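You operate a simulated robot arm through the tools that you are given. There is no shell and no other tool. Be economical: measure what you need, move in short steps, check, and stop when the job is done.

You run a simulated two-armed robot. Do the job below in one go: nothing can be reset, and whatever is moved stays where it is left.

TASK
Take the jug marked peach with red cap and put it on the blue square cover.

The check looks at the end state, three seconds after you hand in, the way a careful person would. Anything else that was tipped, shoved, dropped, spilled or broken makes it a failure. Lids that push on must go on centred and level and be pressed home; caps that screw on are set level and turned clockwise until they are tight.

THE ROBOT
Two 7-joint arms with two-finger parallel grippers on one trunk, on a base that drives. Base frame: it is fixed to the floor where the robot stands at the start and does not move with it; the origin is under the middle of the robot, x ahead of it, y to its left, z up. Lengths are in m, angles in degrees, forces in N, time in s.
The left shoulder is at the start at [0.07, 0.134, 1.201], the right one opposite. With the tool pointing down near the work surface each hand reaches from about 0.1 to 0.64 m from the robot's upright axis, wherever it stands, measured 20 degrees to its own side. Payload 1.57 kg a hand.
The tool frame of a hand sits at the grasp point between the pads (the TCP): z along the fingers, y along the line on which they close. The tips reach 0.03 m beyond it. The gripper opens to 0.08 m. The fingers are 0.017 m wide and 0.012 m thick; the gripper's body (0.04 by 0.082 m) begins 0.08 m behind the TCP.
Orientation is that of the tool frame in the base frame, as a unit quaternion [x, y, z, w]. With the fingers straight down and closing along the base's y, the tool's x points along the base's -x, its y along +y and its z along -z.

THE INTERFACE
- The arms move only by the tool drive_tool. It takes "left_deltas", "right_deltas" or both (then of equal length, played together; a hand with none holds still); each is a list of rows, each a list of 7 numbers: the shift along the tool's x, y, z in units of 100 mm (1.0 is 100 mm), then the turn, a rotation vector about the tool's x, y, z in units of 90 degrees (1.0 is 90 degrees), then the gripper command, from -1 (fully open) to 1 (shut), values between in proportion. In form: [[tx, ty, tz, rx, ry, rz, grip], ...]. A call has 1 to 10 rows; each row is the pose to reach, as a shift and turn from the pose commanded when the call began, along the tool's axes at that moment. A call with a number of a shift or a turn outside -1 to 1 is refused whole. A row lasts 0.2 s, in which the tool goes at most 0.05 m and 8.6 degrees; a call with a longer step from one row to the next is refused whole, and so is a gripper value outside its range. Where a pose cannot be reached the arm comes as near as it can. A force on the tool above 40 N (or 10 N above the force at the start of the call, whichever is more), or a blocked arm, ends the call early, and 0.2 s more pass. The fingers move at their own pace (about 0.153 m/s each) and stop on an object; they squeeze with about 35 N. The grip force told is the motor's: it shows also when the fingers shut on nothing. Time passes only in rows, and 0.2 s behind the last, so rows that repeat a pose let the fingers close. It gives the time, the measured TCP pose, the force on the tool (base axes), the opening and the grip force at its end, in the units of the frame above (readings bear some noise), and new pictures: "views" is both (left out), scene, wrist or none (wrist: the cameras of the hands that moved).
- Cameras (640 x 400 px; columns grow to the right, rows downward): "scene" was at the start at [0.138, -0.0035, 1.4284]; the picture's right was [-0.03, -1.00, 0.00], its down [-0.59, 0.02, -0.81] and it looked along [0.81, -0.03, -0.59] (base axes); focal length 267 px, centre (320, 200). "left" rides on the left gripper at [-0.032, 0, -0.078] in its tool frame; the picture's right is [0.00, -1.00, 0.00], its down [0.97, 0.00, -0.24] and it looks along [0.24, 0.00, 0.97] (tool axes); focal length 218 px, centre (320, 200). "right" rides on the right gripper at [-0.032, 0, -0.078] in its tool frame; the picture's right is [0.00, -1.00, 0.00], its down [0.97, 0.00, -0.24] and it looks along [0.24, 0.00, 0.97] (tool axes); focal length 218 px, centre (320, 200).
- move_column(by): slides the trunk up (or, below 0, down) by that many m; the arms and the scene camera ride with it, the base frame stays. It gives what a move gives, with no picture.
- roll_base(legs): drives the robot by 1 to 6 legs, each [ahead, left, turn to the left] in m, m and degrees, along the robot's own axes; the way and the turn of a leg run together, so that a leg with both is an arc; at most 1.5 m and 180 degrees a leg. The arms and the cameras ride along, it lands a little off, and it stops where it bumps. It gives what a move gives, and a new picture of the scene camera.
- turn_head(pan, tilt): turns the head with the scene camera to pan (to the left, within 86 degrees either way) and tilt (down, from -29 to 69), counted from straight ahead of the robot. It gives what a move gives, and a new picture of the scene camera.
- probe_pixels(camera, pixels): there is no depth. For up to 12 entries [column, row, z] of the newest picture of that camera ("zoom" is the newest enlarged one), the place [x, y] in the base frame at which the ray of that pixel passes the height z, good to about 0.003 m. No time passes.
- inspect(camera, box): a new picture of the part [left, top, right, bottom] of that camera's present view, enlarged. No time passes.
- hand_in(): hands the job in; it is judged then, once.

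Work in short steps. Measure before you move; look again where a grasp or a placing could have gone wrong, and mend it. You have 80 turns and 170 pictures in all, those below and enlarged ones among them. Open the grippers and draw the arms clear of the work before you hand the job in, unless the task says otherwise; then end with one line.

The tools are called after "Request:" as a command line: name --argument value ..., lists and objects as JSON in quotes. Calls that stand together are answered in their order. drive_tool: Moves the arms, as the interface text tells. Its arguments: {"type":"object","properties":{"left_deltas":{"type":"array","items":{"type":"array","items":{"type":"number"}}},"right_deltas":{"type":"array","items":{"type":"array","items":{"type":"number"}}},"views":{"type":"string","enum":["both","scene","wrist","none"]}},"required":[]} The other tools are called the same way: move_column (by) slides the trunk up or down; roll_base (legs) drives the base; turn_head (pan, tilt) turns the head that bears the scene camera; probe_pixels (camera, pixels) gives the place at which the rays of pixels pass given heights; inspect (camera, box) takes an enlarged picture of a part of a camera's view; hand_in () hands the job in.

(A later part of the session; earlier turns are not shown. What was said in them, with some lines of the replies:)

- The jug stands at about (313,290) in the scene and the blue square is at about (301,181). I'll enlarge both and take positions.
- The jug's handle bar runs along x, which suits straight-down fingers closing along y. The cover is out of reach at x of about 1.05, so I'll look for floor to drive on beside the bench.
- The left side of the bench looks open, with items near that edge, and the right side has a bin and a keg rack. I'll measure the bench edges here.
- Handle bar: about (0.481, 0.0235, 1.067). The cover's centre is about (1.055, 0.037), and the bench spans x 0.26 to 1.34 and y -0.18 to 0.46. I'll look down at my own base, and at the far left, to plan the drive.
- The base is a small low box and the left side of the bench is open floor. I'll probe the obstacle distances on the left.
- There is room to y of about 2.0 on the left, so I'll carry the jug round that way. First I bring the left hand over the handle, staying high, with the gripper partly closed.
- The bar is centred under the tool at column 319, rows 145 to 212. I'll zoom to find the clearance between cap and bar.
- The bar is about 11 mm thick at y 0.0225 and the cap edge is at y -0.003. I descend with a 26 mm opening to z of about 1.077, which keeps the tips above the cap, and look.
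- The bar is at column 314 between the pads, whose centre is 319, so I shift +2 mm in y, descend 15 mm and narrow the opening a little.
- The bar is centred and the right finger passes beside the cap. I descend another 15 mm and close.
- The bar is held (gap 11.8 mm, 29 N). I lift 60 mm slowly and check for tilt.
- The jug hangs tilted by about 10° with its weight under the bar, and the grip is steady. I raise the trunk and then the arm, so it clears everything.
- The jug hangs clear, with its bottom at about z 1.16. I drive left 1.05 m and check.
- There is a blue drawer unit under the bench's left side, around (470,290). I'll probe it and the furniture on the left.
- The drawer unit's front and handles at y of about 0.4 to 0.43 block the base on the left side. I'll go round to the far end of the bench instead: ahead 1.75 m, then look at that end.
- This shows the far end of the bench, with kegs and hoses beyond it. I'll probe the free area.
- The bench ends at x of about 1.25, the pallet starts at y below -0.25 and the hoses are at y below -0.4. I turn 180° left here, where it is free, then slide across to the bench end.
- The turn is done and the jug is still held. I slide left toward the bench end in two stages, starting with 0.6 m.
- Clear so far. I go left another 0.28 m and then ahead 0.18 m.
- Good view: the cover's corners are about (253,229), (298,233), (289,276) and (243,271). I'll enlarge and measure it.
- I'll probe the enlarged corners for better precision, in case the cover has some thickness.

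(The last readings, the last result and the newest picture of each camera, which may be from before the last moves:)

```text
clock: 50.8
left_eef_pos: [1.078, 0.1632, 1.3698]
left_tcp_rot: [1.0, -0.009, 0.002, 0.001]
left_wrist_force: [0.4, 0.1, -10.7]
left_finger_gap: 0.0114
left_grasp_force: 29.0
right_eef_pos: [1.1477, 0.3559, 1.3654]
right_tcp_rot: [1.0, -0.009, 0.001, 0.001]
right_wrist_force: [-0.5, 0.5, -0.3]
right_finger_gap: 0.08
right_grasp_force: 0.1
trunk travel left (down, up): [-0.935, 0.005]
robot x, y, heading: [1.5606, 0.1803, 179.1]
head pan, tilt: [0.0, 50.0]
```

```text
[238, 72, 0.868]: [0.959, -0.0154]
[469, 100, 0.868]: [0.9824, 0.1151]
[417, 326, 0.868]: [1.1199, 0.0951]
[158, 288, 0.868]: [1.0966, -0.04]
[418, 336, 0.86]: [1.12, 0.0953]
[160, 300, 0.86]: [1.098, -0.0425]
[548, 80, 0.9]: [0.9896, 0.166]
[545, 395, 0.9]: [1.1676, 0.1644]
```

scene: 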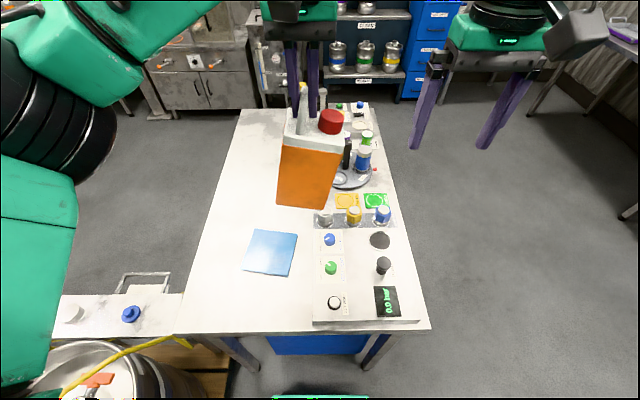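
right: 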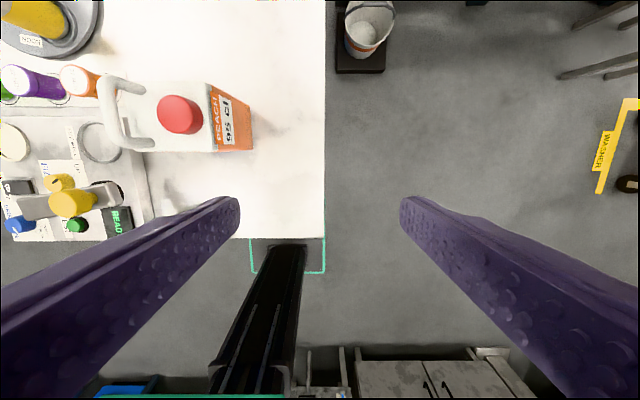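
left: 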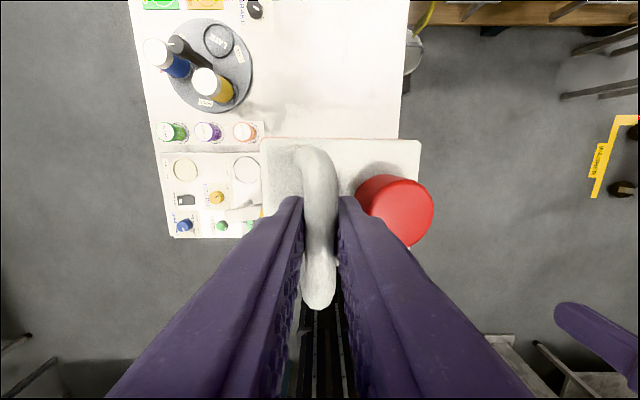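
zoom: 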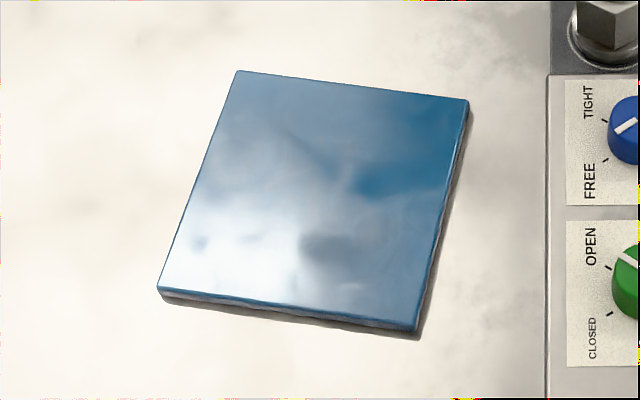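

The cover's centre is about (1.041, 0.038), turned about 10° clockwise, and its top is at about z 0.867. I move the jug over it while still high, toward TCP (1.038, 0.016), and turn it 9° to line up.

Request:
drive_tool --left_deltas '[[-0.08, 0.2, 0, 0, 0, 0, 1], [-0.16, 0.45, 0, 0, 0, 0, 1], [-0.24, 0.7, 0, 0, 0, 0, 1], [-0.32, 0.9, 0, 0, 0, 0, 1], [-0.37, 1.0, 0, 0, 0, 0, 1]]' --views "none"

Request:
drive_tool --left_deltas '[[0, 0.2, 0, 0, 0, 0.03, 1], [0, 0.4, 0, 0, 0, 0.07, 1], [0, 0.48, 0, 0, 0, 0.1, 1], [0, 0.48, 0, 0, 0, 0.1, 1]]' --views "both"

```text
clock: 52.0
left_eef_pos: [1.0396, 0.0635, 1.3703]
left_tcp_rot: [1.0, -0.01, 0.002, 0.0]
left_wrist_force: [0.0, 0.4, -10.6]
left_finger_gap: 0.0117
left_grasp_force: 29.0
right_eef_pos: [1.1471, 0.3547, 1.3648]
right_tcp_rot: [1.0, -0.009, 0.001, 0.0]
right_wrist_force: [-1.6, 0.0, 0.9]
right_finger_gap: 0.0802
right_grasp_force: 0.1
trunk travel left (down, up): [-0.935, 0.005]
robot x, y, heading: [1.5621, 0.1773, 179.1]
head pan, tilt: [0.0, 50.0]
```

```text
clock: 53.0
left_eef_pos: [1.0387, 0.0163, 1.3697]
left_tcp_rot: [0.996, -0.088, 0.002, 0.001]
left_wrist_force: [0.7, 0.1, -10.4]
left_finger_gap: 0.0116
left_grasp_force: 28.3
right_eef_pos: [1.1471, 0.3563, 1.3647]
right_tcp_rot: [1.0, -0.009, 0.0, 0.0]
right_wrist_force: [-0.5, 0.0, -0.1]
right_finger_gap: 0.08
right_grasp_force: 0.0
trunk travel left (down, up): [-0.935, 0.005]
robot x, y, heading: [1.5649, 0.1792, 178.8]
head pan, tilt: [0.0, 50.0]
```

scene: 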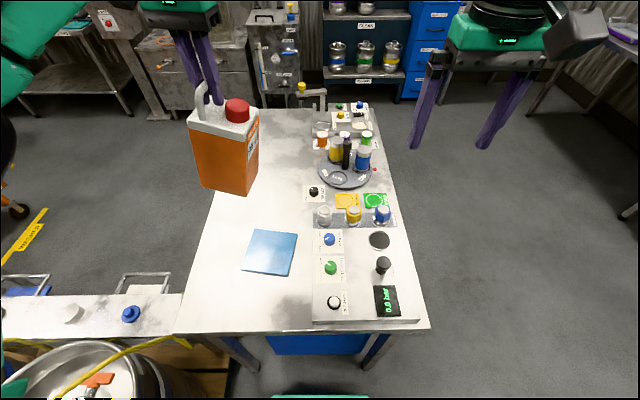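
left: 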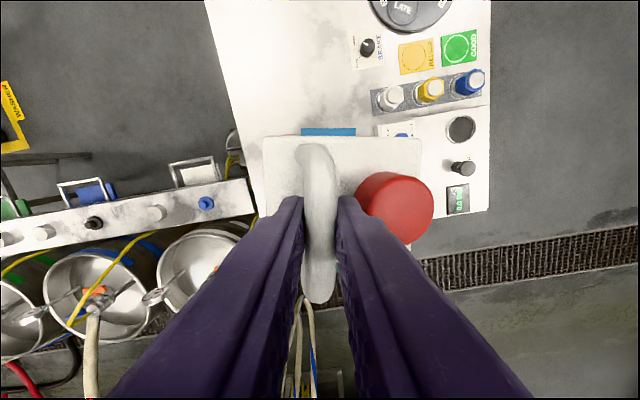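

The jug is over the cover and aligned. I lower it 0.2 m with the arm, and roll the hand 9° about tool x to level the jug.

Request:
drive_tool --left_deltas '[[0, 0, 0.2, 0.02, 0, 0, 1], [0, 0, 0.4, 0.05, 0, 0, 1], [0, 0, 0.6, 0.075, 0, 0, 1], [0, 0, 0.8, 0.1, 0, 0, 1], [0, 0, 1.0, 0.1, 0, 0, 1]]' --views "scene"

Request:
inspect --camera "scene" --box '[170, 60, 330, 290]'

```text
clock: 54.2
left_eef_pos: [1.039, 0.015, 1.269]
left_tcp_rot: [0.993, -0.087, 0.009, -0.079]
left_wrist_force: [-0.1, -0.1, -11.1]
left_finger_gap: 0.0117
left_grasp_force: 29.6
right_eef_pos: [1.1462, 0.3546, 1.365]
right_tcp_rot: [1.0, -0.008, 0.001, 0.0]
right_wrist_force: [0.0, 0.6, -0.2]
right_finger_gap: 0.08
right_grasp_force: 0.1
trunk travel left (down, up): [-0.935, 0.005]
robot x, y, heading: [1.5603, 0.1785, 179.0]
head pan, tilt: [0.0, 50.0]
```

scene: 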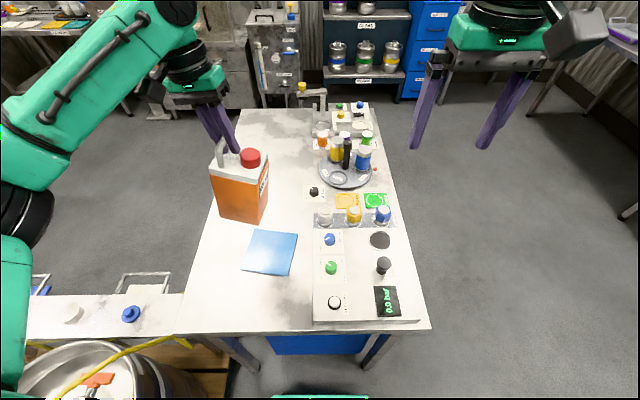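

```text
1.74 times, centred on (250, 175) of scene
```

zoom: 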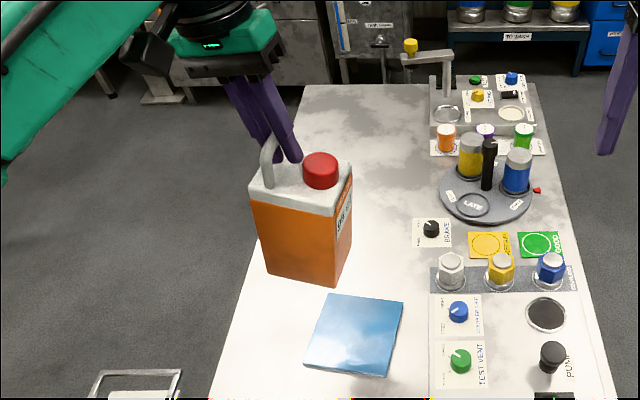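

By the vanishing point at about (320,424), the jug still leans the same way. I'll check in the wrist view whether the bar slipped between the pads.

Request:
inspect --camera "left" --box '[160, 80, 480, 400]'

```text
1.25 times, centred on (320, 240) of left
```

zoom: 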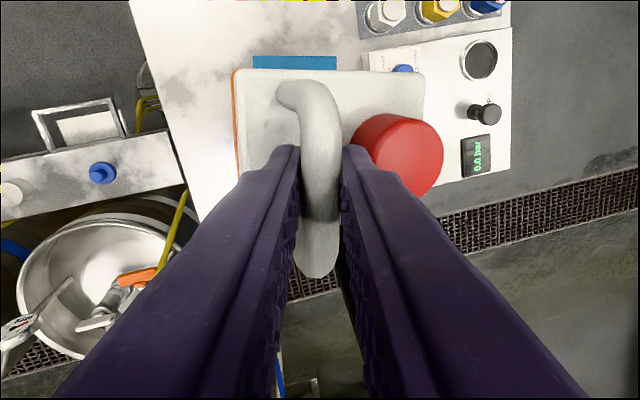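

The bar turns freely in the pads, so the jug hangs about 10° off with its cap-side bottom edge lowest. I'll roll the hand back upright, set that edge down first at the right spot, then move the hand sideways in an arc so the jug pivots level.

Request:
drive_tool --left_deltas '[[0, 0, 0, -0.05, 0, 0, 1], [0, 0, 0, -0.1, 0, 0, 1]]' --views "none"

Request:
drive_tool --left_deltas '[[0, -0.1, 0.2, 0, 0, 0, 1], [0, -0.2, 0.5, 0, 0, 0, 1], [0, -0.3, 0.8, 0, 0, 0, 1], [0, -0.37, 1.0, 0, 0, 0, 1], [0, -0.37, 1.0, 0, 0, 0, 1]]' --views "both"

Request:
inspect --camera "scene" --box '[190, 90, 350, 290]'

```text
clock: 54.8
left_eef_pos: [1.0393, 0.0162, 1.2695]
left_tcp_rot: [0.996, -0.088, 0.002, 0.0]
left_wrist_force: [0.3, 0.1, -10.4]
left_finger_gap: 0.0116
left_grasp_force: 29.3
right_eef_pos: [1.1476, 0.3557, 1.3653]
right_tcp_rot: [1.0, -0.009, 0.001, 0.0]
right_wrist_force: [0.5, -0.4, 0.5]
right_finger_gap: 0.0798
right_grasp_force: 0.1
trunk travel left (down, up): [-0.935, 0.005]
robot x, y, heading: [1.5627, 0.1807, 178.7]
head pan, tilt: [0.0, 50.0]
```

```text
clock: 56.0
left_eef_pos: [1.0457, 0.0503, 1.1694]
left_tcp_rot: [0.996, -0.089, 0.002, 0.0]
left_wrist_force: [0.0, -0.4, -9.7]
left_finger_gap: 0.0116
left_grasp_force: 29.1
right_eef_pos: [1.1469, 0.3562, 1.3654]
right_tcp_rot: [1.0, -0.008, 0.0, 0.0]
right_wrist_force: [0.5, 0.2, 0.0]
right_finger_gap: 0.0802
right_grasp_force: 0.0
trunk travel left (down, up): [-0.935, 0.005]
robot x, y, heading: [1.5635, 0.1789, 179.0]
head pan, tilt: [0.0, 50.0]
```

scene: 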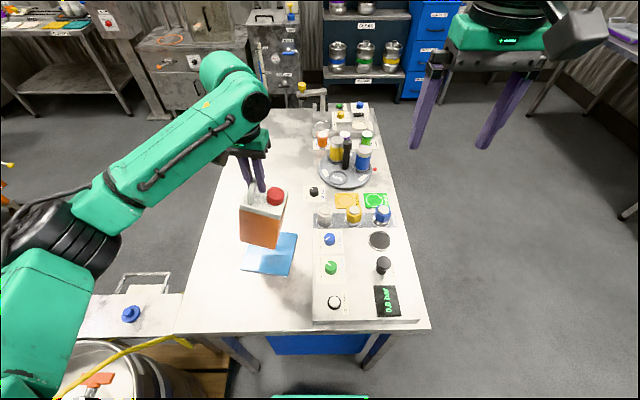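
left: 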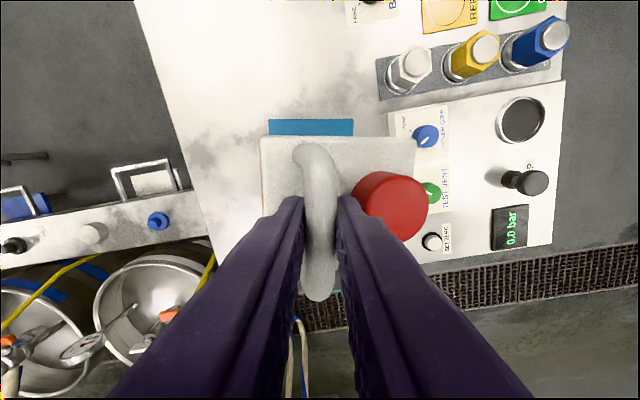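

```text
2.00 times, centred on (270, 190) of scene
```

zoom: 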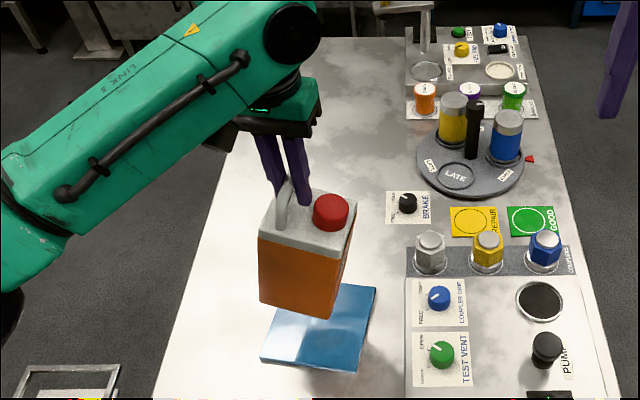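

It is about 0.1 m above the cover and well placed. I lower another 85 mm gently.

Request:
drive_tool --left_deltas '[[0, 0, 0.25, 0, 0, 0, 1], [0, 0, 0.5, 0, 0, 0, 1], [0, 0, 0.7, 0, 0, 0, 1], [0, 0, 0.82, 0, 0, 0, 1], [0, 0, 0.82, 0, 0, 0, 1]]' --views "none"

Request:
inspect --camera "scene" --box '[210, 140, 330, 290]'

```text
clock: 57.2
left_eef_pos: [1.0465, 0.0519, 1.0869]
left_tcp_rot: [0.996, -0.088, 0.001, -0.002]
left_wrist_force: [-0.2, 0.0, -10.5]
left_finger_gap: 0.0117
left_grasp_force: 28.9
right_eef_pos: [1.1464, 0.3549, 1.3643]
right_tcp_rot: [1.0, -0.009, 0.001, 0.0]
right_wrist_force: [-0.6, 0.6, -0.5]
right_finger_gap: 0.0801
right_grasp_force: 0.1
trunk travel left (down, up): [-0.935, 0.005]
robot x, y, heading: [1.5626, 0.1771, 179.3]
head pan, tilt: [0.0, 50.0]
```

```text
2.67 times, centred on (270, 215) of scene
```

zoom: 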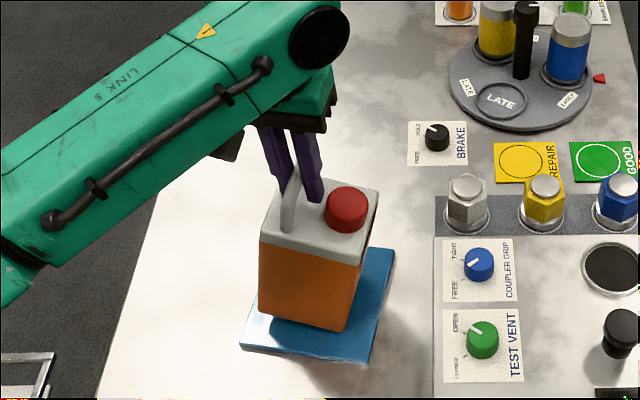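

It is still hanging free at z 1.087. I lower in small steps until the force shows contact.

Request:
drive_tool --left_deltas '[[0, 0, 0.04, 0, 0, 0, 1], [0, 0, 0.08, 0, 0, 0, 1], [0, 0, 0.08, 0, 0, 0, 1]]' --views "none"

Request:
drive_tool --left_deltas '[[0, 0, 0.02, 0, 0, 0, 1], [0, 0, 0.04, 0, 0, 0, 1], [0, 0, 0.04, 0, 0, 0, 1]]' --views "none"

```text
clock: 58.0
left_eef_pos: [1.0478, 0.0528, 1.0848]
left_tcp_rot: [0.996, -0.087, -0.004, 0.0]
left_wrist_force: [-5.8, -4.0, 25.9]
left_finger_gap: 0.0118
left_grasp_force: 29.3
right_eef_pos: [1.1516, 0.3571, 1.3668]
right_tcp_rot: [1.0, -0.009, -0.001, 0.0]
right_wrist_force: [0.0, 0.4, 0.3]
right_finger_gap: 0.0801
right_grasp_force: 0.0
trunk travel left (down, up): [-0.935, 0.005]
robot x, y, heading: [1.5641, 0.1765, 179.1]
head pan, tilt: [0.0, 50.0]
```

```text
clock: 58.8
left_eef_pos: [1.0516, 0.0524, 1.078]
left_tcp_rot: [0.996, -0.088, 0.0, 0.0]
left_wrist_force: [-2.9, -2.8, 22.6]
left_finger_gap: 0.0116
left_grasp_force: 28.5
right_eef_pos: [1.1526, 0.3554, 1.3668]
right_tcp_rot: [1.0, -0.009, -0.001, 0.001]
right_wrist_force: [0.0, 1.1, -0.3]
right_finger_gap: 0.0797
right_grasp_force: 0.1
trunk travel left (down, up): [-0.935, 0.005]
robot x, y, heading: [1.5586, 0.1739, 178.9]
head pan, tilt: [0.0, 50.0]
```

Contact came earlier than I predicted and the hand is now pressing at about 22 N. I stop and look.

Request:
drive_tool --left_deltas '[[0, 0, 0, 0, 0, 0, 1]]' --views "both"

Request:
inspect --camera "scene" --box '[210, 140, 330, 290]'

```text
clock: 59.2
left_eef_pos: [1.0503, 0.053, 1.0779]
left_tcp_rot: [0.996, -0.087, 0.0, 0.0]
left_wrist_force: [-1.5, -2.6, 22.4]
left_finger_gap: 0.0115
left_grasp_force: 29.0
right_eef_pos: [1.1529, 0.3558, 1.3673]
right_tcp_rot: [1.0, -0.008, -0.002, 0.0]
right_wrist_force: [-0.6, -0.3, 0.0]
right_finger_gap: 0.0801
right_grasp_force: 0.0
trunk travel left (down, up): [-0.935, 0.005]
robot x, y, heading: [1.5627, 0.1789, 179.0]
head pan, tilt: [0.0, 50.0]
```

scene: 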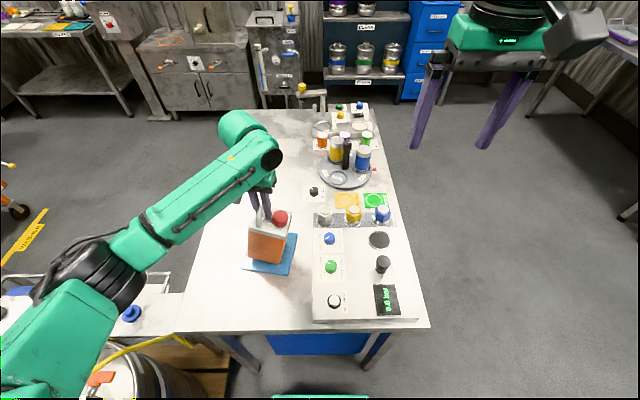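
left: 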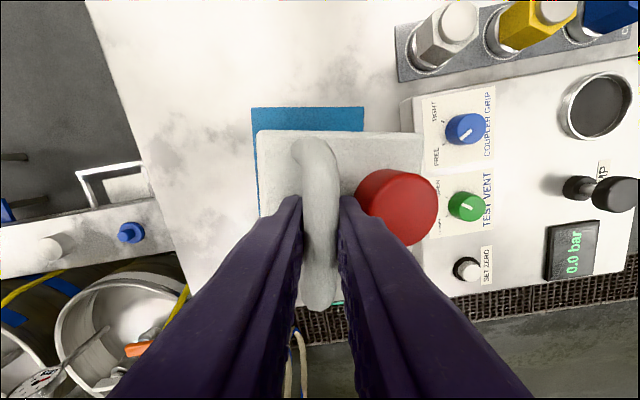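

```text
2.67 times, centred on (270, 215) of scene
```

zoom: 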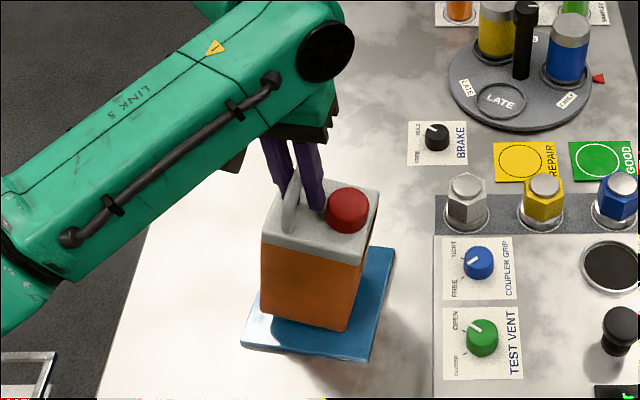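

The jug wedged on its edge while still tilted; the cover has not moved. I ease up about 10 mm and swing the hand left along the pivot arc, about 22 mm at first.

Request:
drive_tool --left_deltas '[[0, 0, -0.1, 0, 0, 0, 1], [0, 0.05, -0.095, 0, 0, 0, 1], [0, 0.11, -0.085, 0, 0, 0, 1], [0, 0.17, -0.07, 0, 0, 0, 1], [0, 0.22, -0.06, 0, 0, 0, 1], [0, 0.22, -0.06, 0, 0, 0, 1]]' --views "wrist"

Request:
inspect --camera "scene" --box '[210, 140, 330, 290]'

```text
clock: 60.6
left_eef_pos: [1.0433, 0.0286, 1.0829]
left_tcp_rot: [0.996, -0.088, 0.001, 0.001]
left_wrist_force: [0.3, 0.4, -10.4]
left_finger_gap: 0.0118
left_grasp_force: 29.1
right_eef_pos: [1.1478, 0.3537, 1.3649]
right_tcp_rot: [1.0, -0.008, 0.0, 0.001]
right_wrist_force: [0.6, 0.0, 0.8]
right_finger_gap: 0.0799
right_grasp_force: 0.0
trunk travel left (down, up): [-0.935, 0.005]
robot x, y, heading: [1.5636, 0.1815, 179.0]
head pan, tilt: [0.0, 50.0]
```

left: 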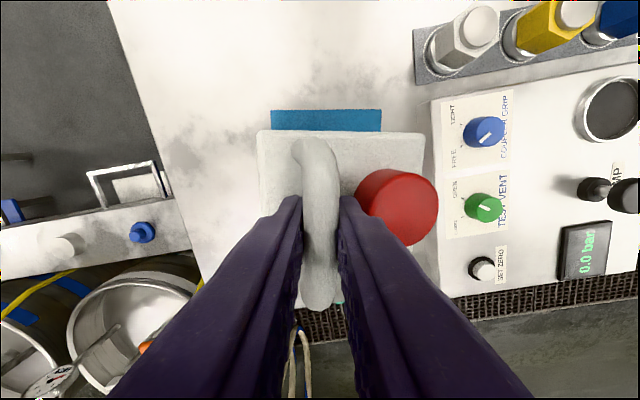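

```text
2.67 times, centred on (270, 215) of scene
```

zoom: 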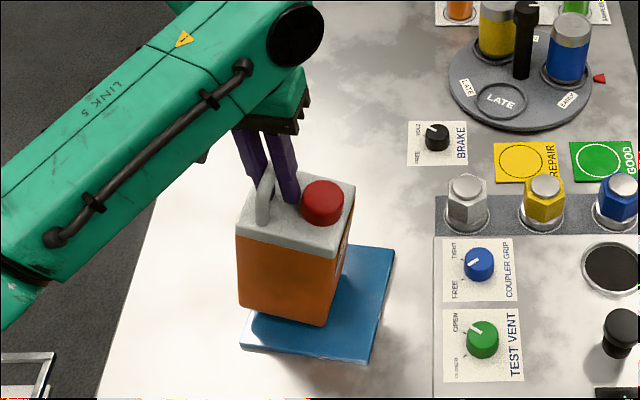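

The jug came off the cover again and hangs freely. I return to the touch-down spot at the same height, then lower in 1.5 mm steps.

Request:
drive_tool --left_deltas '[[0, -0.12, -0.03, 0, 0, 0, 1], [0, -0.22, -0.02, 0, 0, 0, 1], [0, -0.22, 0, 0, 0, 0, 1], [0, -0.22, 0, 0, 0, 0, 1]]' --views "none"

Request:
drive_tool --left_deltas '[[0, 0, 0.015, 0, 0, 0, 1], [0, 0, 0.015, 0, 0, 0, 1]]' --views "none"

```text
clock: 61.6
left_eef_pos: [1.0471, 0.0512, 1.0816]
left_tcp_rot: [0.996, -0.087, 0.002, -0.002]
left_wrist_force: [0.0, -0.5, -10.4]
left_finger_gap: 0.0116
left_grasp_force: 29.3
right_eef_pos: [1.1477, 0.3549, 1.3647]
right_tcp_rot: [1.0, -0.009, 0.001, 0.0]
right_wrist_force: [0.8, 1.3, 0.6]
right_finger_gap: 0.08
right_grasp_force: 0.2
trunk travel left (down, up): [-0.935, 0.005]
robot x, y, heading: [1.5622, 0.1735, 179.1]
head pan, tilt: [0.0, 50.0]
```

```text
clock: 62.2
left_eef_pos: [1.0477, 0.0525, 1.079]
left_tcp_rot: [0.996, -0.088, 0.002, -0.001]
left_wrist_force: [0.6, -0.2, -11.1]
left_finger_gap: 0.0118
left_grasp_force: 29.4
right_eef_pos: [1.1475, 0.3552, 1.3645]
right_tcp_rot: [1.0, -0.009, 0.001, 0.001]
right_wrist_force: [-0.1, -0.5, 0.3]
right_finger_gap: 0.08
right_grasp_force: 0.1
trunk travel left (down, up): [-0.935, 0.005]
robot x, y, heading: [1.5629, 0.1753, 178.8]
head pan, tilt: [0.0, 50.0]
```

No contact yet at 1.079, since the bar slid a few mm in the pads earlier. I keep lowering in small steps.

Request:
drive_tool --left_deltas '[[0, 0, 0.015, 0, 0, 0, 1], [0, 0, 0.015, 0, 0, 0, 1]]' --views "none"

Request:
drive_tool --left_deltas '[[0, 0, 0.015, 0, 0, 0, 1], [0, 0, 0.015, 0, 0, 0, 1]]' --views "none"

```text
clock: 62.8
left_eef_pos: [1.0481, 0.0517, 1.0776]
left_tcp_rot: [0.996, -0.088, 0.001, 0.0]
left_wrist_force: [0.3, 0.5, -10.4]
left_finger_gap: 0.0115
left_grasp_force: 29.2
right_eef_pos: [1.1473, 0.3561, 1.3643]
right_tcp_rot: [1.0, -0.009, 0.0, 0.0]
right_wrist_force: [-0.1, -0.3, 0.2]
right_finger_gap: 0.08
right_grasp_force: 0.0
trunk travel left (down, up): [-0.935, 0.005]
robot x, y, heading: [1.5622, 0.1796, 178.8]
head pan, tilt: [0.0, 50.0]
```

```text
clock: 63.4
left_eef_pos: [1.0469, 0.052, 1.0779]
left_tcp_rot: [0.996, -0.088, 0.001, -0.001]
left_wrist_force: [0.3, 0.3, -7.7]
left_finger_gap: 0.0118
left_grasp_force: 29.2
right_eef_pos: [1.149, 0.3554, 1.3653]
right_tcp_rot: [1.0, -0.009, 0.0, 0.0]
right_wrist_force: [-0.7, 0.4, -0.4]
right_finger_gap: 0.0802
right_grasp_force: 0.2
trunk travel left (down, up): [-0.935, 0.005]
robot x, y, heading: [1.5627, 0.18, 179.2]
head pan, tilt: [0.0, 50.0]
```

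Contact at z of about 1.078 (7.7 N still carried). Now I follow the pivot arc: 12 mm left with about 3 mm down.

Request:
drive_tool --left_deltas '[[0, 0.03, 0.01, 0, 0, 0, 1], [0, 0.06, 0.018, 0, 0, 0, 1], [0, 0.09, 0.025, 0, 0, 0, 1], [0, 0.12, 0.032, 0, 0, 0, 1], [0, 0.12, 0.032, 0, 0, 0, 1]]' --views "wrist"

Request:
inspect --camera "scene" --box '[210, 140, 330, 290]'

```text
clock: 64.6
left_eef_pos: [1.0454, 0.0396, 1.0755]
left_tcp_rot: [0.996, -0.087, 0.001, -0.001]
left_wrist_force: [-3.5, -1.9, 6.8]
left_finger_gap: 0.0115
left_grasp_force: 29.1
right_eef_pos: [1.1499, 0.3567, 1.3652]
right_tcp_rot: [1.0, -0.009, -0.001, 0.0]
right_wrist_force: [-0.1, 1.1, 0.0]
right_finger_gap: 0.0799
right_grasp_force: 0.1
trunk travel left (down, up): [-0.935, 0.005]
robot x, y, heading: [1.564, 0.1762, 179.0]
head pan, tilt: [0.0, 50.0]
```

left: 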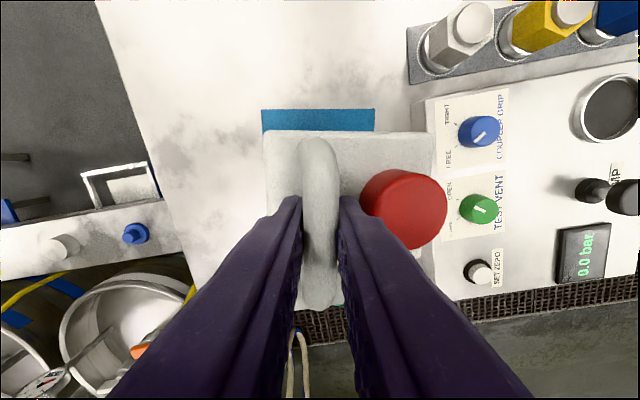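

```text
2.67 times, centred on (270, 215) of scene
```

zoom: 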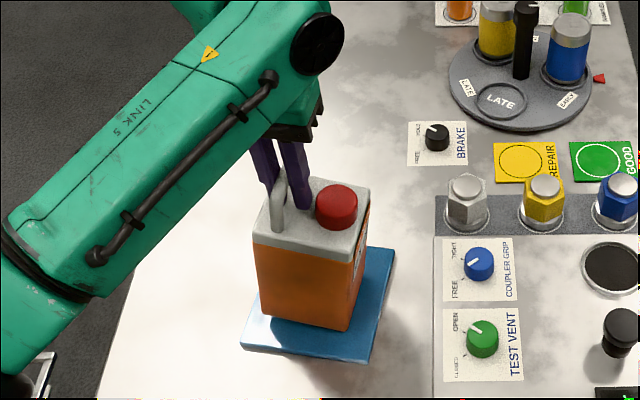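

The jug is pivoting upright on its edge with the cover unmoved. I continue 13 mm left and about 2 mm down.

Request:
drive_tool --left_deltas '[[0, 0.03, 0.0, 0, 0, 0, 1], [0, 0.06, 0.005, 0, 0, 0, 1], [0, 0.1, 0.012, 0, 0, 0, 1], [0, 0.13, 0.02, 0, 0, 0, 1], [0, 0.13, 0.02, 0, 0, 0, 1]]' --views "wrist"

Request:
inspect --camera "scene" --box '[210, 140, 330, 290]'

```text
clock: 65.8
left_eef_pos: [1.0448, 0.0279, 1.073]
left_tcp_rot: [0.996, -0.088, 0.001, 0.001]
left_wrist_force: [-1.3, -1.6, 1.3]
left_finger_gap: 0.0113
left_grasp_force: 28.8
right_eef_pos: [1.1489, 0.3552, 1.3642]
right_tcp_rot: [1.0, -0.009, 0.0, 0.0]
right_wrist_force: [0.7, 0.2, -0.1]
right_finger_gap: 0.0802
right_grasp_force: 0.0
trunk travel left (down, up): [-0.935, 0.005]
robot x, y, heading: [1.5603, 0.1775, 179.2]
head pan, tilt: [0.0, 50.0]
```

left: 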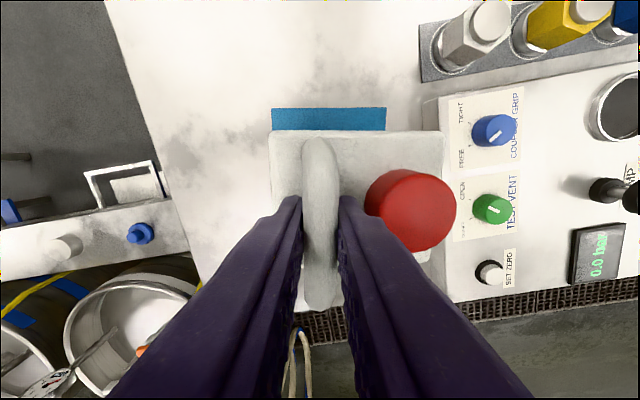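

```text
2.67 times, centred on (270, 215) of scene
```

zoom: 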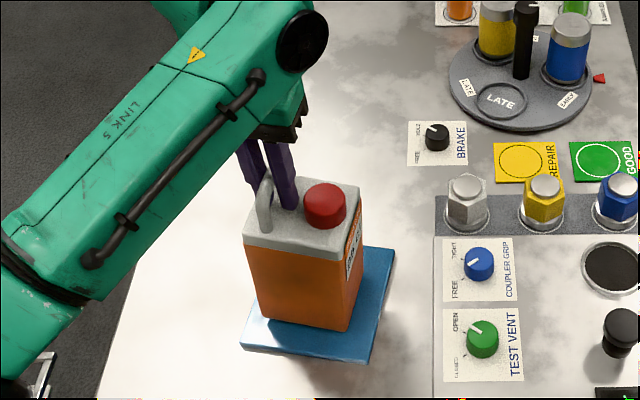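

The jug is within about 7° of level. Before finishing, I check how centred its base is on the cover by probing both in this enlarged view.

Request:
probe_pixels --camera "zoom" --pixels '[[242, 344, 0.872], [370, 358, 0.872], [394, 248, 0.872], [344, 330, 0.872], [258, 319, 0.878], [363, 278, 0.872], [242, 349, 0.86], [369, 363, 0.86]]'

Request:
inspect --camera "scene" --box '[235, 215, 305, 280]'

```text
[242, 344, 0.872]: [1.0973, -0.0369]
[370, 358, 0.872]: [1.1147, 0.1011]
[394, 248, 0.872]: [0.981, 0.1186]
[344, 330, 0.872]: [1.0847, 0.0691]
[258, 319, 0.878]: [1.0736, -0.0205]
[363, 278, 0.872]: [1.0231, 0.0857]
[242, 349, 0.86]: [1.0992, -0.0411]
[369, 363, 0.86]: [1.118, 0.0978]
```

```text
6.15 times, centred on (270, 248) of scene
```

zoom: 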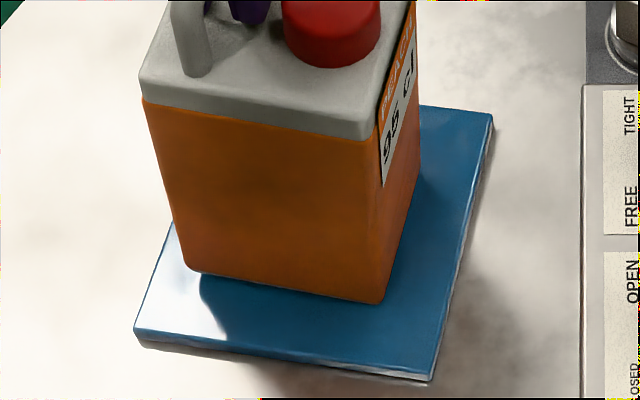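

The base is centred front to back, but sits about 13 mm too far to my left (margins about 35 and 11 mm). I lift off, shift 13 mm right and repeat the same arc.

Request:
drive_tool --left_deltas '[[0, -0.06, -0.05, 0, 0, 0, 1], [0, -0.14, -0.1, 0, 0, 0, 1], [0, -0.22, -0.13, 0, 0, 0, 1], [0, -0.3, -0.14, 0, 0, 0, 1], [0, -0.38, -0.14, 0, 0, 0, 1], [0, -0.38, -0.14, 0, 0, 0, 1]]' --views "none"

Request:
drive_tool --left_deltas '[[0, 0, 0.04, 0, 0, 0, 1], [0, 0, 0.06, 0, 0, 0, 1], [0, 0, 0.075, 0, 0, 0, 1], [0, 0, 0.075, 0, 0, 0, 1]]' --views "none"

```text
clock: 67.2
left_eef_pos: [1.0494, 0.0633, 1.0864]
left_tcp_rot: [0.996, -0.088, 0.002, -0.001]
left_wrist_force: [0.5, 0.4, -11.3]
left_finger_gap: 0.0114
left_grasp_force: 29.0
right_eef_pos: [1.1475, 0.3552, 1.3639]
right_tcp_rot: [1.0, -0.009, 0.001, 0.0]
right_wrist_force: [-0.1, 0.4, -0.5]
right_finger_gap: 0.0799
right_grasp_force: 0.0
trunk travel left (down, up): [-0.935, 0.005]
robot x, y, heading: [1.5633, 0.1817, 179.0]
head pan, tilt: [0.0, 50.0]
```

```text
clock: 68.2
left_eef_pos: [1.0492, 0.0642, 1.0786]
left_tcp_rot: [0.996, -0.088, 0.003, 0.0]
left_wrist_force: [-0.3, -0.4, -10.7]
left_finger_gap: 0.0116
left_grasp_force: 28.6
right_eef_pos: [1.1473, 0.354, 1.3649]
right_tcp_rot: [1.0, -0.008, 0.0, 0.0]
right_wrist_force: [-0.2, 0.4, -0.3]
right_finger_gap: 0.0802
right_grasp_force: 0.0
trunk travel left (down, up): [-0.935, 0.005]
robot x, y, heading: [1.5605, 0.1796, 178.9]
head pan, tilt: [0.0, 50.0]
```

The jug hangs just above the cover at 1.0786. I lower 1.5 mm at a time to contact.

Request:
drive_tool --left_deltas '[[0, 0, 0.015, 0, 0, 0, 1], [0, 0, 0.015, 0, 0, 0, 1]]' --views "none"

Request:
drive_tool --left_deltas '[[0, 0, 0.012, 0, 0, 0, 1], [0, 0, 0.012, 0, 0, 0, 1]]' --views "none"

```text
clock: 68.8
left_eef_pos: [1.0491, 0.0643, 1.0785]
left_tcp_rot: [0.996, -0.087, 0.001, 0.0]
left_wrist_force: [-0.2, -1.0, -3.1]
left_finger_gap: 0.0115
left_grasp_force: 29.1
right_eef_pos: [1.1493, 0.3556, 1.3651]
right_tcp_rot: [1.0, -0.009, 0.0, 0.0]
right_wrist_force: [-0.6, -0.4, -0.2]
right_finger_gap: 0.0801
right_grasp_force: 0.1
trunk travel left (down, up): [-0.935, 0.005]
robot x, y, heading: [1.5604, 0.1769, 179.0]
head pan, tilt: [0.0, 50.0]
```

```text
clock: 69.4
left_eef_pos: [1.0501, 0.0652, 1.0775]
left_tcp_rot: [0.996, -0.087, 0.0, 0.0]
left_wrist_force: [-2.2, -2.5, 7.8]
left_finger_gap: 0.0115
left_grasp_force: 29.3
right_eef_pos: [1.1504, 0.3558, 1.3658]
right_tcp_rot: [1.0, -0.009, -0.001, 0.0]
right_wrist_force: [-0.6, -0.9, -0.7]
right_finger_gap: 0.0803
right_grasp_force: 0.1
trunk travel left (down, up): [-0.935, 0.005]
robot x, y, heading: [1.5634, 0.1821, 179.0]
head pan, tilt: [0.0, 50.0]
```

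Contact made. I swing the hand 25 mm left along the arc with about 3.5 mm down.

Request:
drive_tool --left_deltas '[[0, 0.04, 0.0, 0, 0, 0, 1], [0, 0.08, 0.003, 0, 0, 0, 1], [0, 0.12, 0.01, 0, 0, 0, 1], [0, 0.16, 0.017, 0, 0, 0, 1], [0, 0.2, 0.025, 0, 0, 0, 1], [0, 0.25, 0.036, 0, 0, 0, 1], [0, 0.25, 0.036, 0, 0, 0, 1]]' --views "none"

Request:
inspect --camera "scene" --box '[210, 140, 330, 290]'

```text
clock: 71.0
left_eef_pos: [1.0455, 0.0398, 1.0714]
left_tcp_rot: [0.996, -0.087, 0.0, 0.0]
left_wrist_force: [-3.9, -1.8, 2.8]
left_finger_gap: 0.0116
left_grasp_force: 29.0
right_eef_pos: [1.1488, 0.3553, 1.366]
right_tcp_rot: [1.0, -0.009, 0.0, 0.0]
right_wrist_force: [0.6, 0.2, 0.2]
right_finger_gap: 0.0801
right_grasp_force: 0.0
trunk travel left (down, up): [-0.935, 0.005]
robot x, y, heading: [1.5653, 0.1785, 179.0]
head pan, tilt: [0.0, 50.0]
```

```text
2.67 times, centred on (270, 215) of scene
```

zoom: 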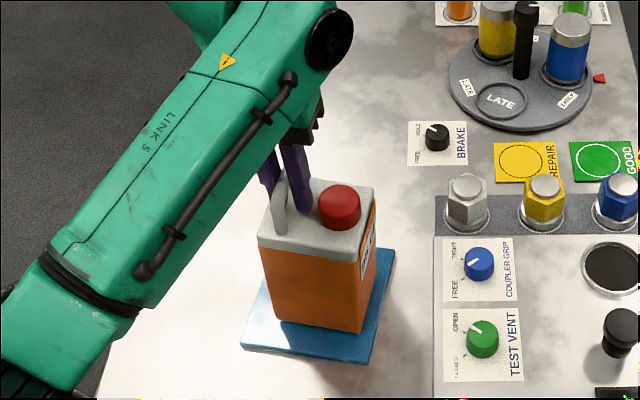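

The right margin is now about 20 mm and the cover hasn't moved. I continue 14 mm left and 3.5 mm down.

Request:
drive_tool --left_deltas '[[0, 0.04, 0.005, 0, 0, 0, 1], [0, 0.08, 0.015, 0, 0, 0, 1], [0, 0.11, 0.025, 0, 0, 0, 1], [0, 0.14, 0.033, 0, 0, 0, 1], [0, 0.14, 0.033, 0, 0, 0, 1]]' --views "wrist"

Request:
inspect --camera "scene" --box '[210, 140, 330, 290]'

```text
clock: 72.2
left_eef_pos: [1.0429, 0.0271, 1.0695]
left_tcp_rot: [0.996, -0.088, 0.003, 0.0]
left_wrist_force: [0.8, -0.6, -10.4]
left_finger_gap: 0.0115
left_grasp_force: 28.8
right_eef_pos: [1.1488, 0.3556, 1.3647]
right_tcp_rot: [1.0, -0.009, 0.0, 0.0]
right_wrist_force: [0.3, 1.0, -1.0]
right_finger_gap: 0.0801
right_grasp_force: 0.0
trunk travel left (down, up): [-0.935, 0.005]
robot x, y, heading: [1.561, 0.179, 179.0]
head pan, tilt: [0.0, 50.0]
```

left: 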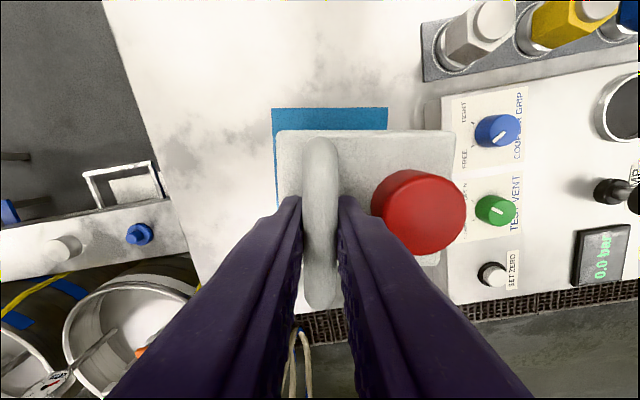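

```text
2.67 times, centred on (270, 215) of scene
```

zoom: 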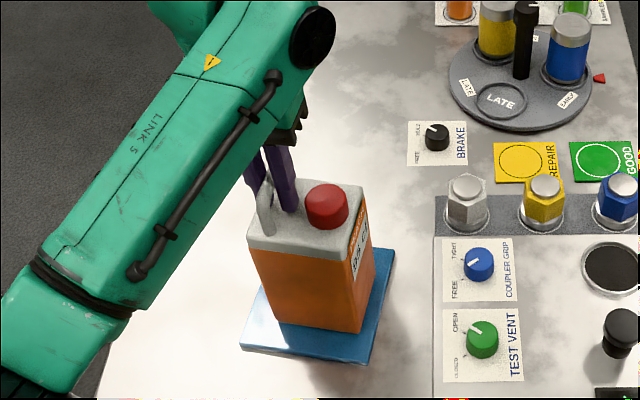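

The jug is now level to about 1° and carried by the hand just above the cover. I lower straight down in small steps until it is seated.

Request:
drive_tool --left_deltas '[[0, 0, 0.015, 0, 0, 0, 1], [0, 0, 0.015, 0, 0, 0, 1]]' --views "none"

Request:
inspect --camera "scene" --box '[235, 200, 305, 280]'

```text
clock: 72.8
left_eef_pos: [1.0434, 0.0264, 1.0685]
left_tcp_rot: [0.996, -0.088, 0.001, 0.0]
left_wrist_force: [0.2, -2.9, 0.8]
left_finger_gap: 0.0116
left_grasp_force: 29.1
right_eef_pos: [1.148, 0.3548, 1.3654]
right_tcp_rot: [1.0, -0.009, 0.0, 0.0]
right_wrist_force: [0.8, 0.0, -0.6]
right_finger_gap: 0.0801
right_grasp_force: 0.0
trunk travel left (down, up): [-0.935, 0.005]
robot x, y, heading: [1.5657, 0.1761, 178.8]
head pan, tilt: [0.0, 50.0]
```

```text
5.00 times, centred on (270, 240) of scene
```

zoom: 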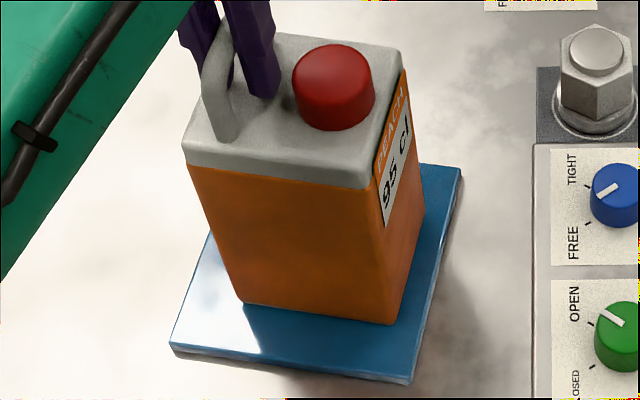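

It is seated on its edge with about 3° left. I finish the arc with 9 mm left and 2.5 mm down.

Request:
drive_tool --left_deltas '[[0, 0.03, 0.005, 0, 0, 0, 1], [0, 0.06, 0.015, 0, 0, 0, 1], [0, 0.09, 0.025, 0, 0, 0, 1], [0, 0.09, 0.025, 0, 0, 0, 1]]' --views "wrist"

Request:
inspect --camera "scene" --box '[235, 200, 305, 280]'

```text
clock: 73.8
left_eef_pos: [1.0434, 0.0199, 1.0676]
left_tcp_rot: [0.996, -0.088, -0.002, 0.0]
left_wrist_force: [-2.9, 3.1, 14.2]
left_finger_gap: 0.0116
left_grasp_force: 28.5
right_eef_pos: [1.1531, 0.3579, 1.3654]
right_tcp_rot: [1.0, -0.008, -0.001, 0.001]
right_wrist_force: [0.3, 0.5, -0.6]
right_finger_gap: 0.0799
right_grasp_force: 0.1
trunk travel left (down, up): [-0.935, 0.005]
robot x, y, heading: [1.5619, 0.1756, 179.0]
head pan, tilt: [0.0, 50.0]
```

left: 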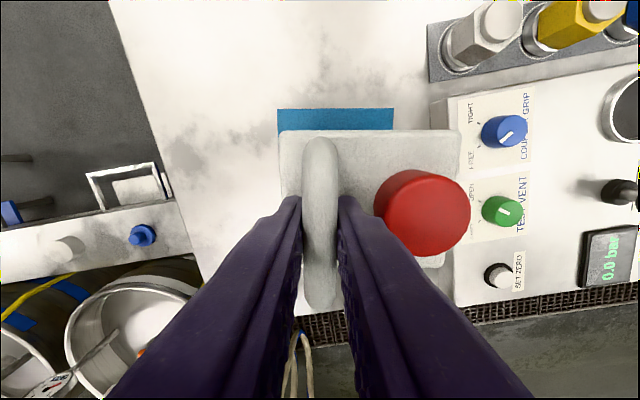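

```text
5.00 times, centred on (270, 240) of scene
```

zoom: 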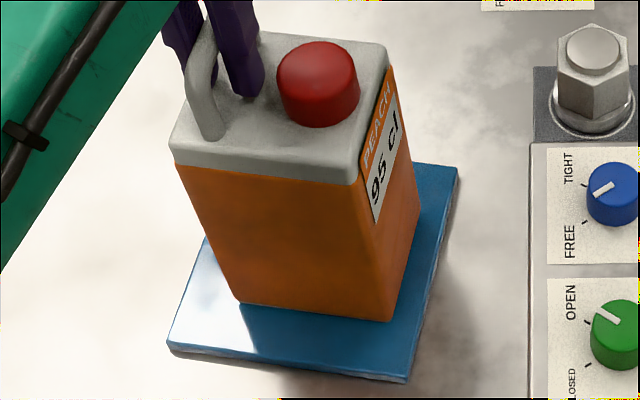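

It is now flat and pressed at about 14 N, so the jug is level. I ease the press by 2 mm and then open gently to 22 mm, keeping the finger off the cap.

Request:
drive_tool --left_deltas '[[0, 0, -0.01, 0, 0, 0, 1], [0, 0, -0.02, 0, 0, 0, 1], [0, 0, -0.02, 0, 0, 0, 0.6], [0, 0, -0.02, 0, 0, 0, 0.45], [0, 0, -0.02, 0, 0, 0, 0.45]]' --views "wrist"

Request:
inspect --camera "scene" --box '[235, 200, 305, 280]'

```text
clock: 75.0
left_eef_pos: [1.0419, 0.0177, 1.0674]
left_tcp_rot: [0.996, -0.087, 0.001, 0.0]
left_wrist_force: [1.2, 0.5, -0.1]
left_finger_gap: 0.023
left_grasp_force: 0.8
right_eef_pos: [1.1495, 0.3559, 1.3642]
right_tcp_rot: [1.0, -0.009, -0.001, 0.0]
right_wrist_force: [-0.3, 0.1, 0.9]
right_finger_gap: 0.0801
right_grasp_force: 0.1
trunk travel left (down, up): [-0.935, 0.005]
robot x, y, heading: [1.5649, 0.1791, 178.9]
head pan, tilt: [0.0, 50.0]
```

left: 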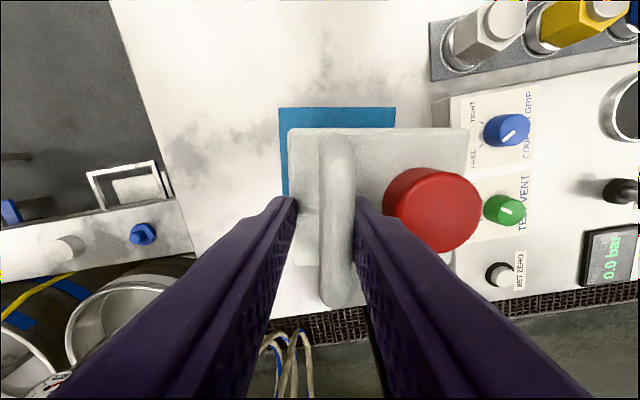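

```text
5.00 times, centred on (270, 240) of scene
```

zoom: 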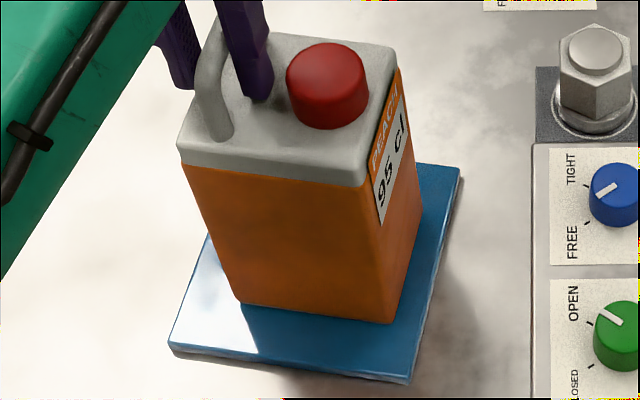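

Released, and the jug stands flat. The bar sits close to the right pad (column 352), so I shift the hand 3 mm right to centre it, then rise straight up.

Request:
drive_tool --left_deltas '[[0, -0.03, 0, 0, 0, 0, 0.45], [0, -0.03, 0, 0, 0, 0, 0.45]]' --views "wrist"

```text
clock: 75.6
left_eef_pos: [1.0419, 0.0208, 1.0681]
left_tcp_rot: [0.996, -0.088, 0.001, 0.0]
left_wrist_force: [0.1, 0.5, 0.0]
left_finger_gap: 0.0218
left_grasp_force: 0.1
right_eef_pos: [1.1478, 0.3557, 1.3652]
right_tcp_rot: [1.0, -0.009, -0.001, 0.0]
right_wrist_force: [0.6, 0.2, 0.0]
right_finger_gap: 0.0798
right_grasp_force: 0.0
trunk travel left (down, up): [-0.935, 0.005]
robot x, y, heading: [1.562, 0.1772, 178.9]
head pan, tilt: [0.0, 50.0]
```

left: 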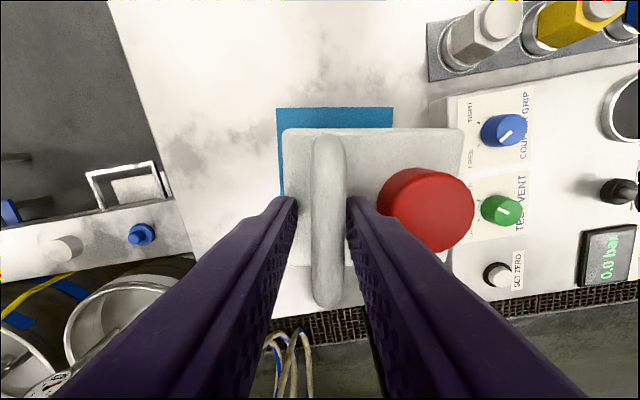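

The bar is clear on both sides and the forces are zero. I rise straight up 100 mm.

Request:
drive_tool --left_deltas '[[0, -0.01, -0.1, 0, 0, 0, 0.45], [0, -0.01, -0.25, 0, 0, 0, 0.45], [0, -0.01, -0.5, 0, 0, 0, 0.45], [0, -0.01, -0.75, 0, 0, 0, 0.3], [0, -0.01, -1.0, 0, 0, 0, 0]]' --views "both"

Request:
drive_tool --left_deltas '[[0, 0, -0.3, 0, 0, 0, -0.5], [0, 0, -0.6, 0, 0, 0, -1], [0, 0, -1.0, 0, 0, 0, -1]]' --views "none"

Request:
roll_base --legs '[[-0.25, 0, 0]]'

Request:
inspect --camera "scene" --box '[230, 100, 390, 250]'

```text
clock: 76.8
left_eef_pos: [1.0422, 0.0221, 1.1688]
left_tcp_rot: [0.996, -0.088, 0.001, 0.0]
left_wrist_force: [-0.1, 0.2, 0.3]
left_finger_gap: 0.04
left_grasp_force: 0.0
right_eef_pos: [1.1489, 0.3561, 1.3653]
right_tcp_rot: [1.0, -0.009, -0.001, 0.0]
right_wrist_force: [0.1, 0.7, -0.3]
right_finger_gap: 0.0803
right_grasp_force: 0.0
trunk travel left (down, up): [-0.935, 0.005]
robot x, y, heading: [1.5582, 0.1739, 179.0]
head pan, tilt: [0.0, 50.0]
```

scene: 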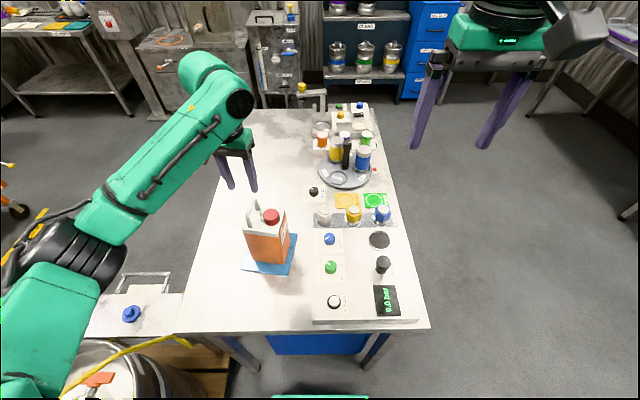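
left: 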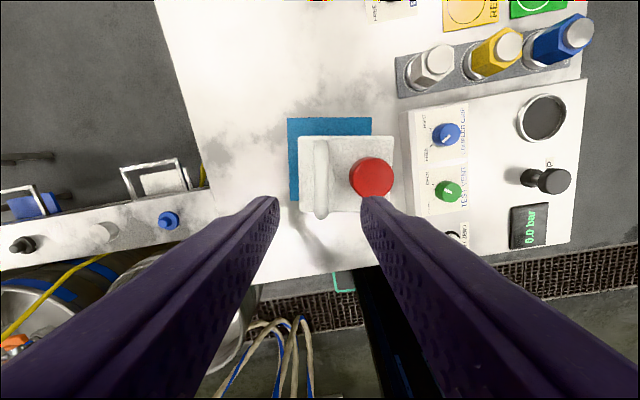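

```text
clock: 77.6
left_eef_pos: [1.043, 0.0212, 1.2679]
left_tcp_rot: [0.996, -0.087, 0.001, 0.0]
left_wrist_force: [-0.1, 0.0, -0.1]
left_finger_gap: 0.0801
left_grasp_force: 0.0
right_eef_pos: [1.149, 0.3563, 1.3654]
right_tcp_rot: [1.0, -0.009, -0.001, 0.001]
right_wrist_force: [-0.5, 0.0, 0.0]
right_finger_gap: 0.0801
right_grasp_force: 0.1
trunk travel left (down, up): [-0.935, 0.005]
robot x, y, heading: [1.5613, 0.1793, 179.0]
head pan, tilt: [0.0, 50.0]
```

```text
clock: 79.4
left_eef_pos: [1.2885, 0.0165, 1.2651]
left_tcp_rot: [0.996, -0.088, 0.002, 0.001]
left_wrist_force: [0.2, -0.1, 0.0]
left_finger_gap: 0.0801
left_grasp_force: 0.1
right_eef_pos: [1.3953, 0.3518, 1.3641]
right_tcp_rot: [1.0, -0.009, 0.001, 0.0]
right_wrist_force: [-1.2, -0.5, -0.2]
right_finger_gap: 0.08
right_grasp_force: 0.1
trunk travel left (down, up): [-0.935, 0.005]
robot x, y, heading: [1.8111, 0.1726, 179.1]
head pan, tilt: [0.0, 50.0]
```

scene: 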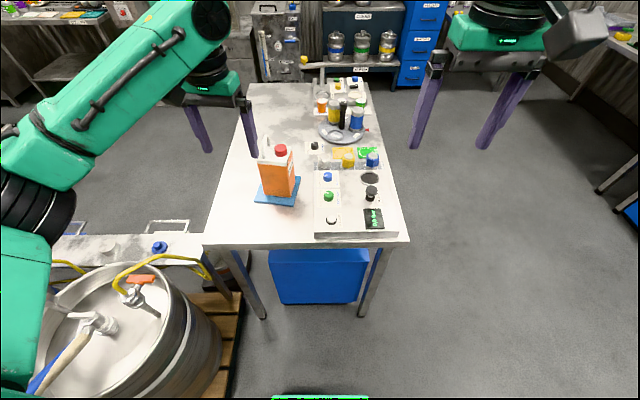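

```text
2.67 times, centred on (310, 175) of scene
```

zoom: 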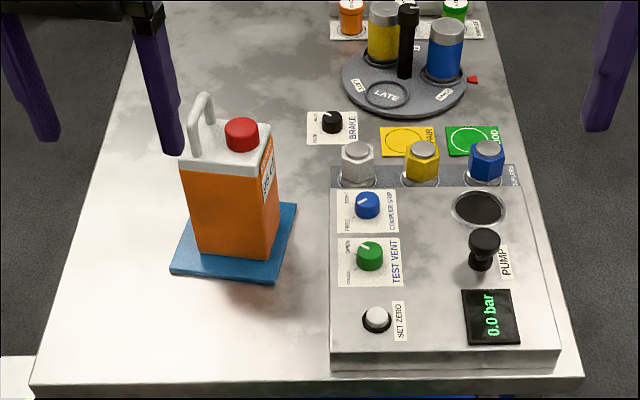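

The jug stands level and wholly on the blue cover, both grippers are open and clear, and nothing else has moved. I'm handing in.

Request:
hand_in

```text
The job is handed in.
```

The peach jug with the red cap now stands upright and level, fully on the blue square cover; both grippers are open and clear, and nothing else looks disturbed.
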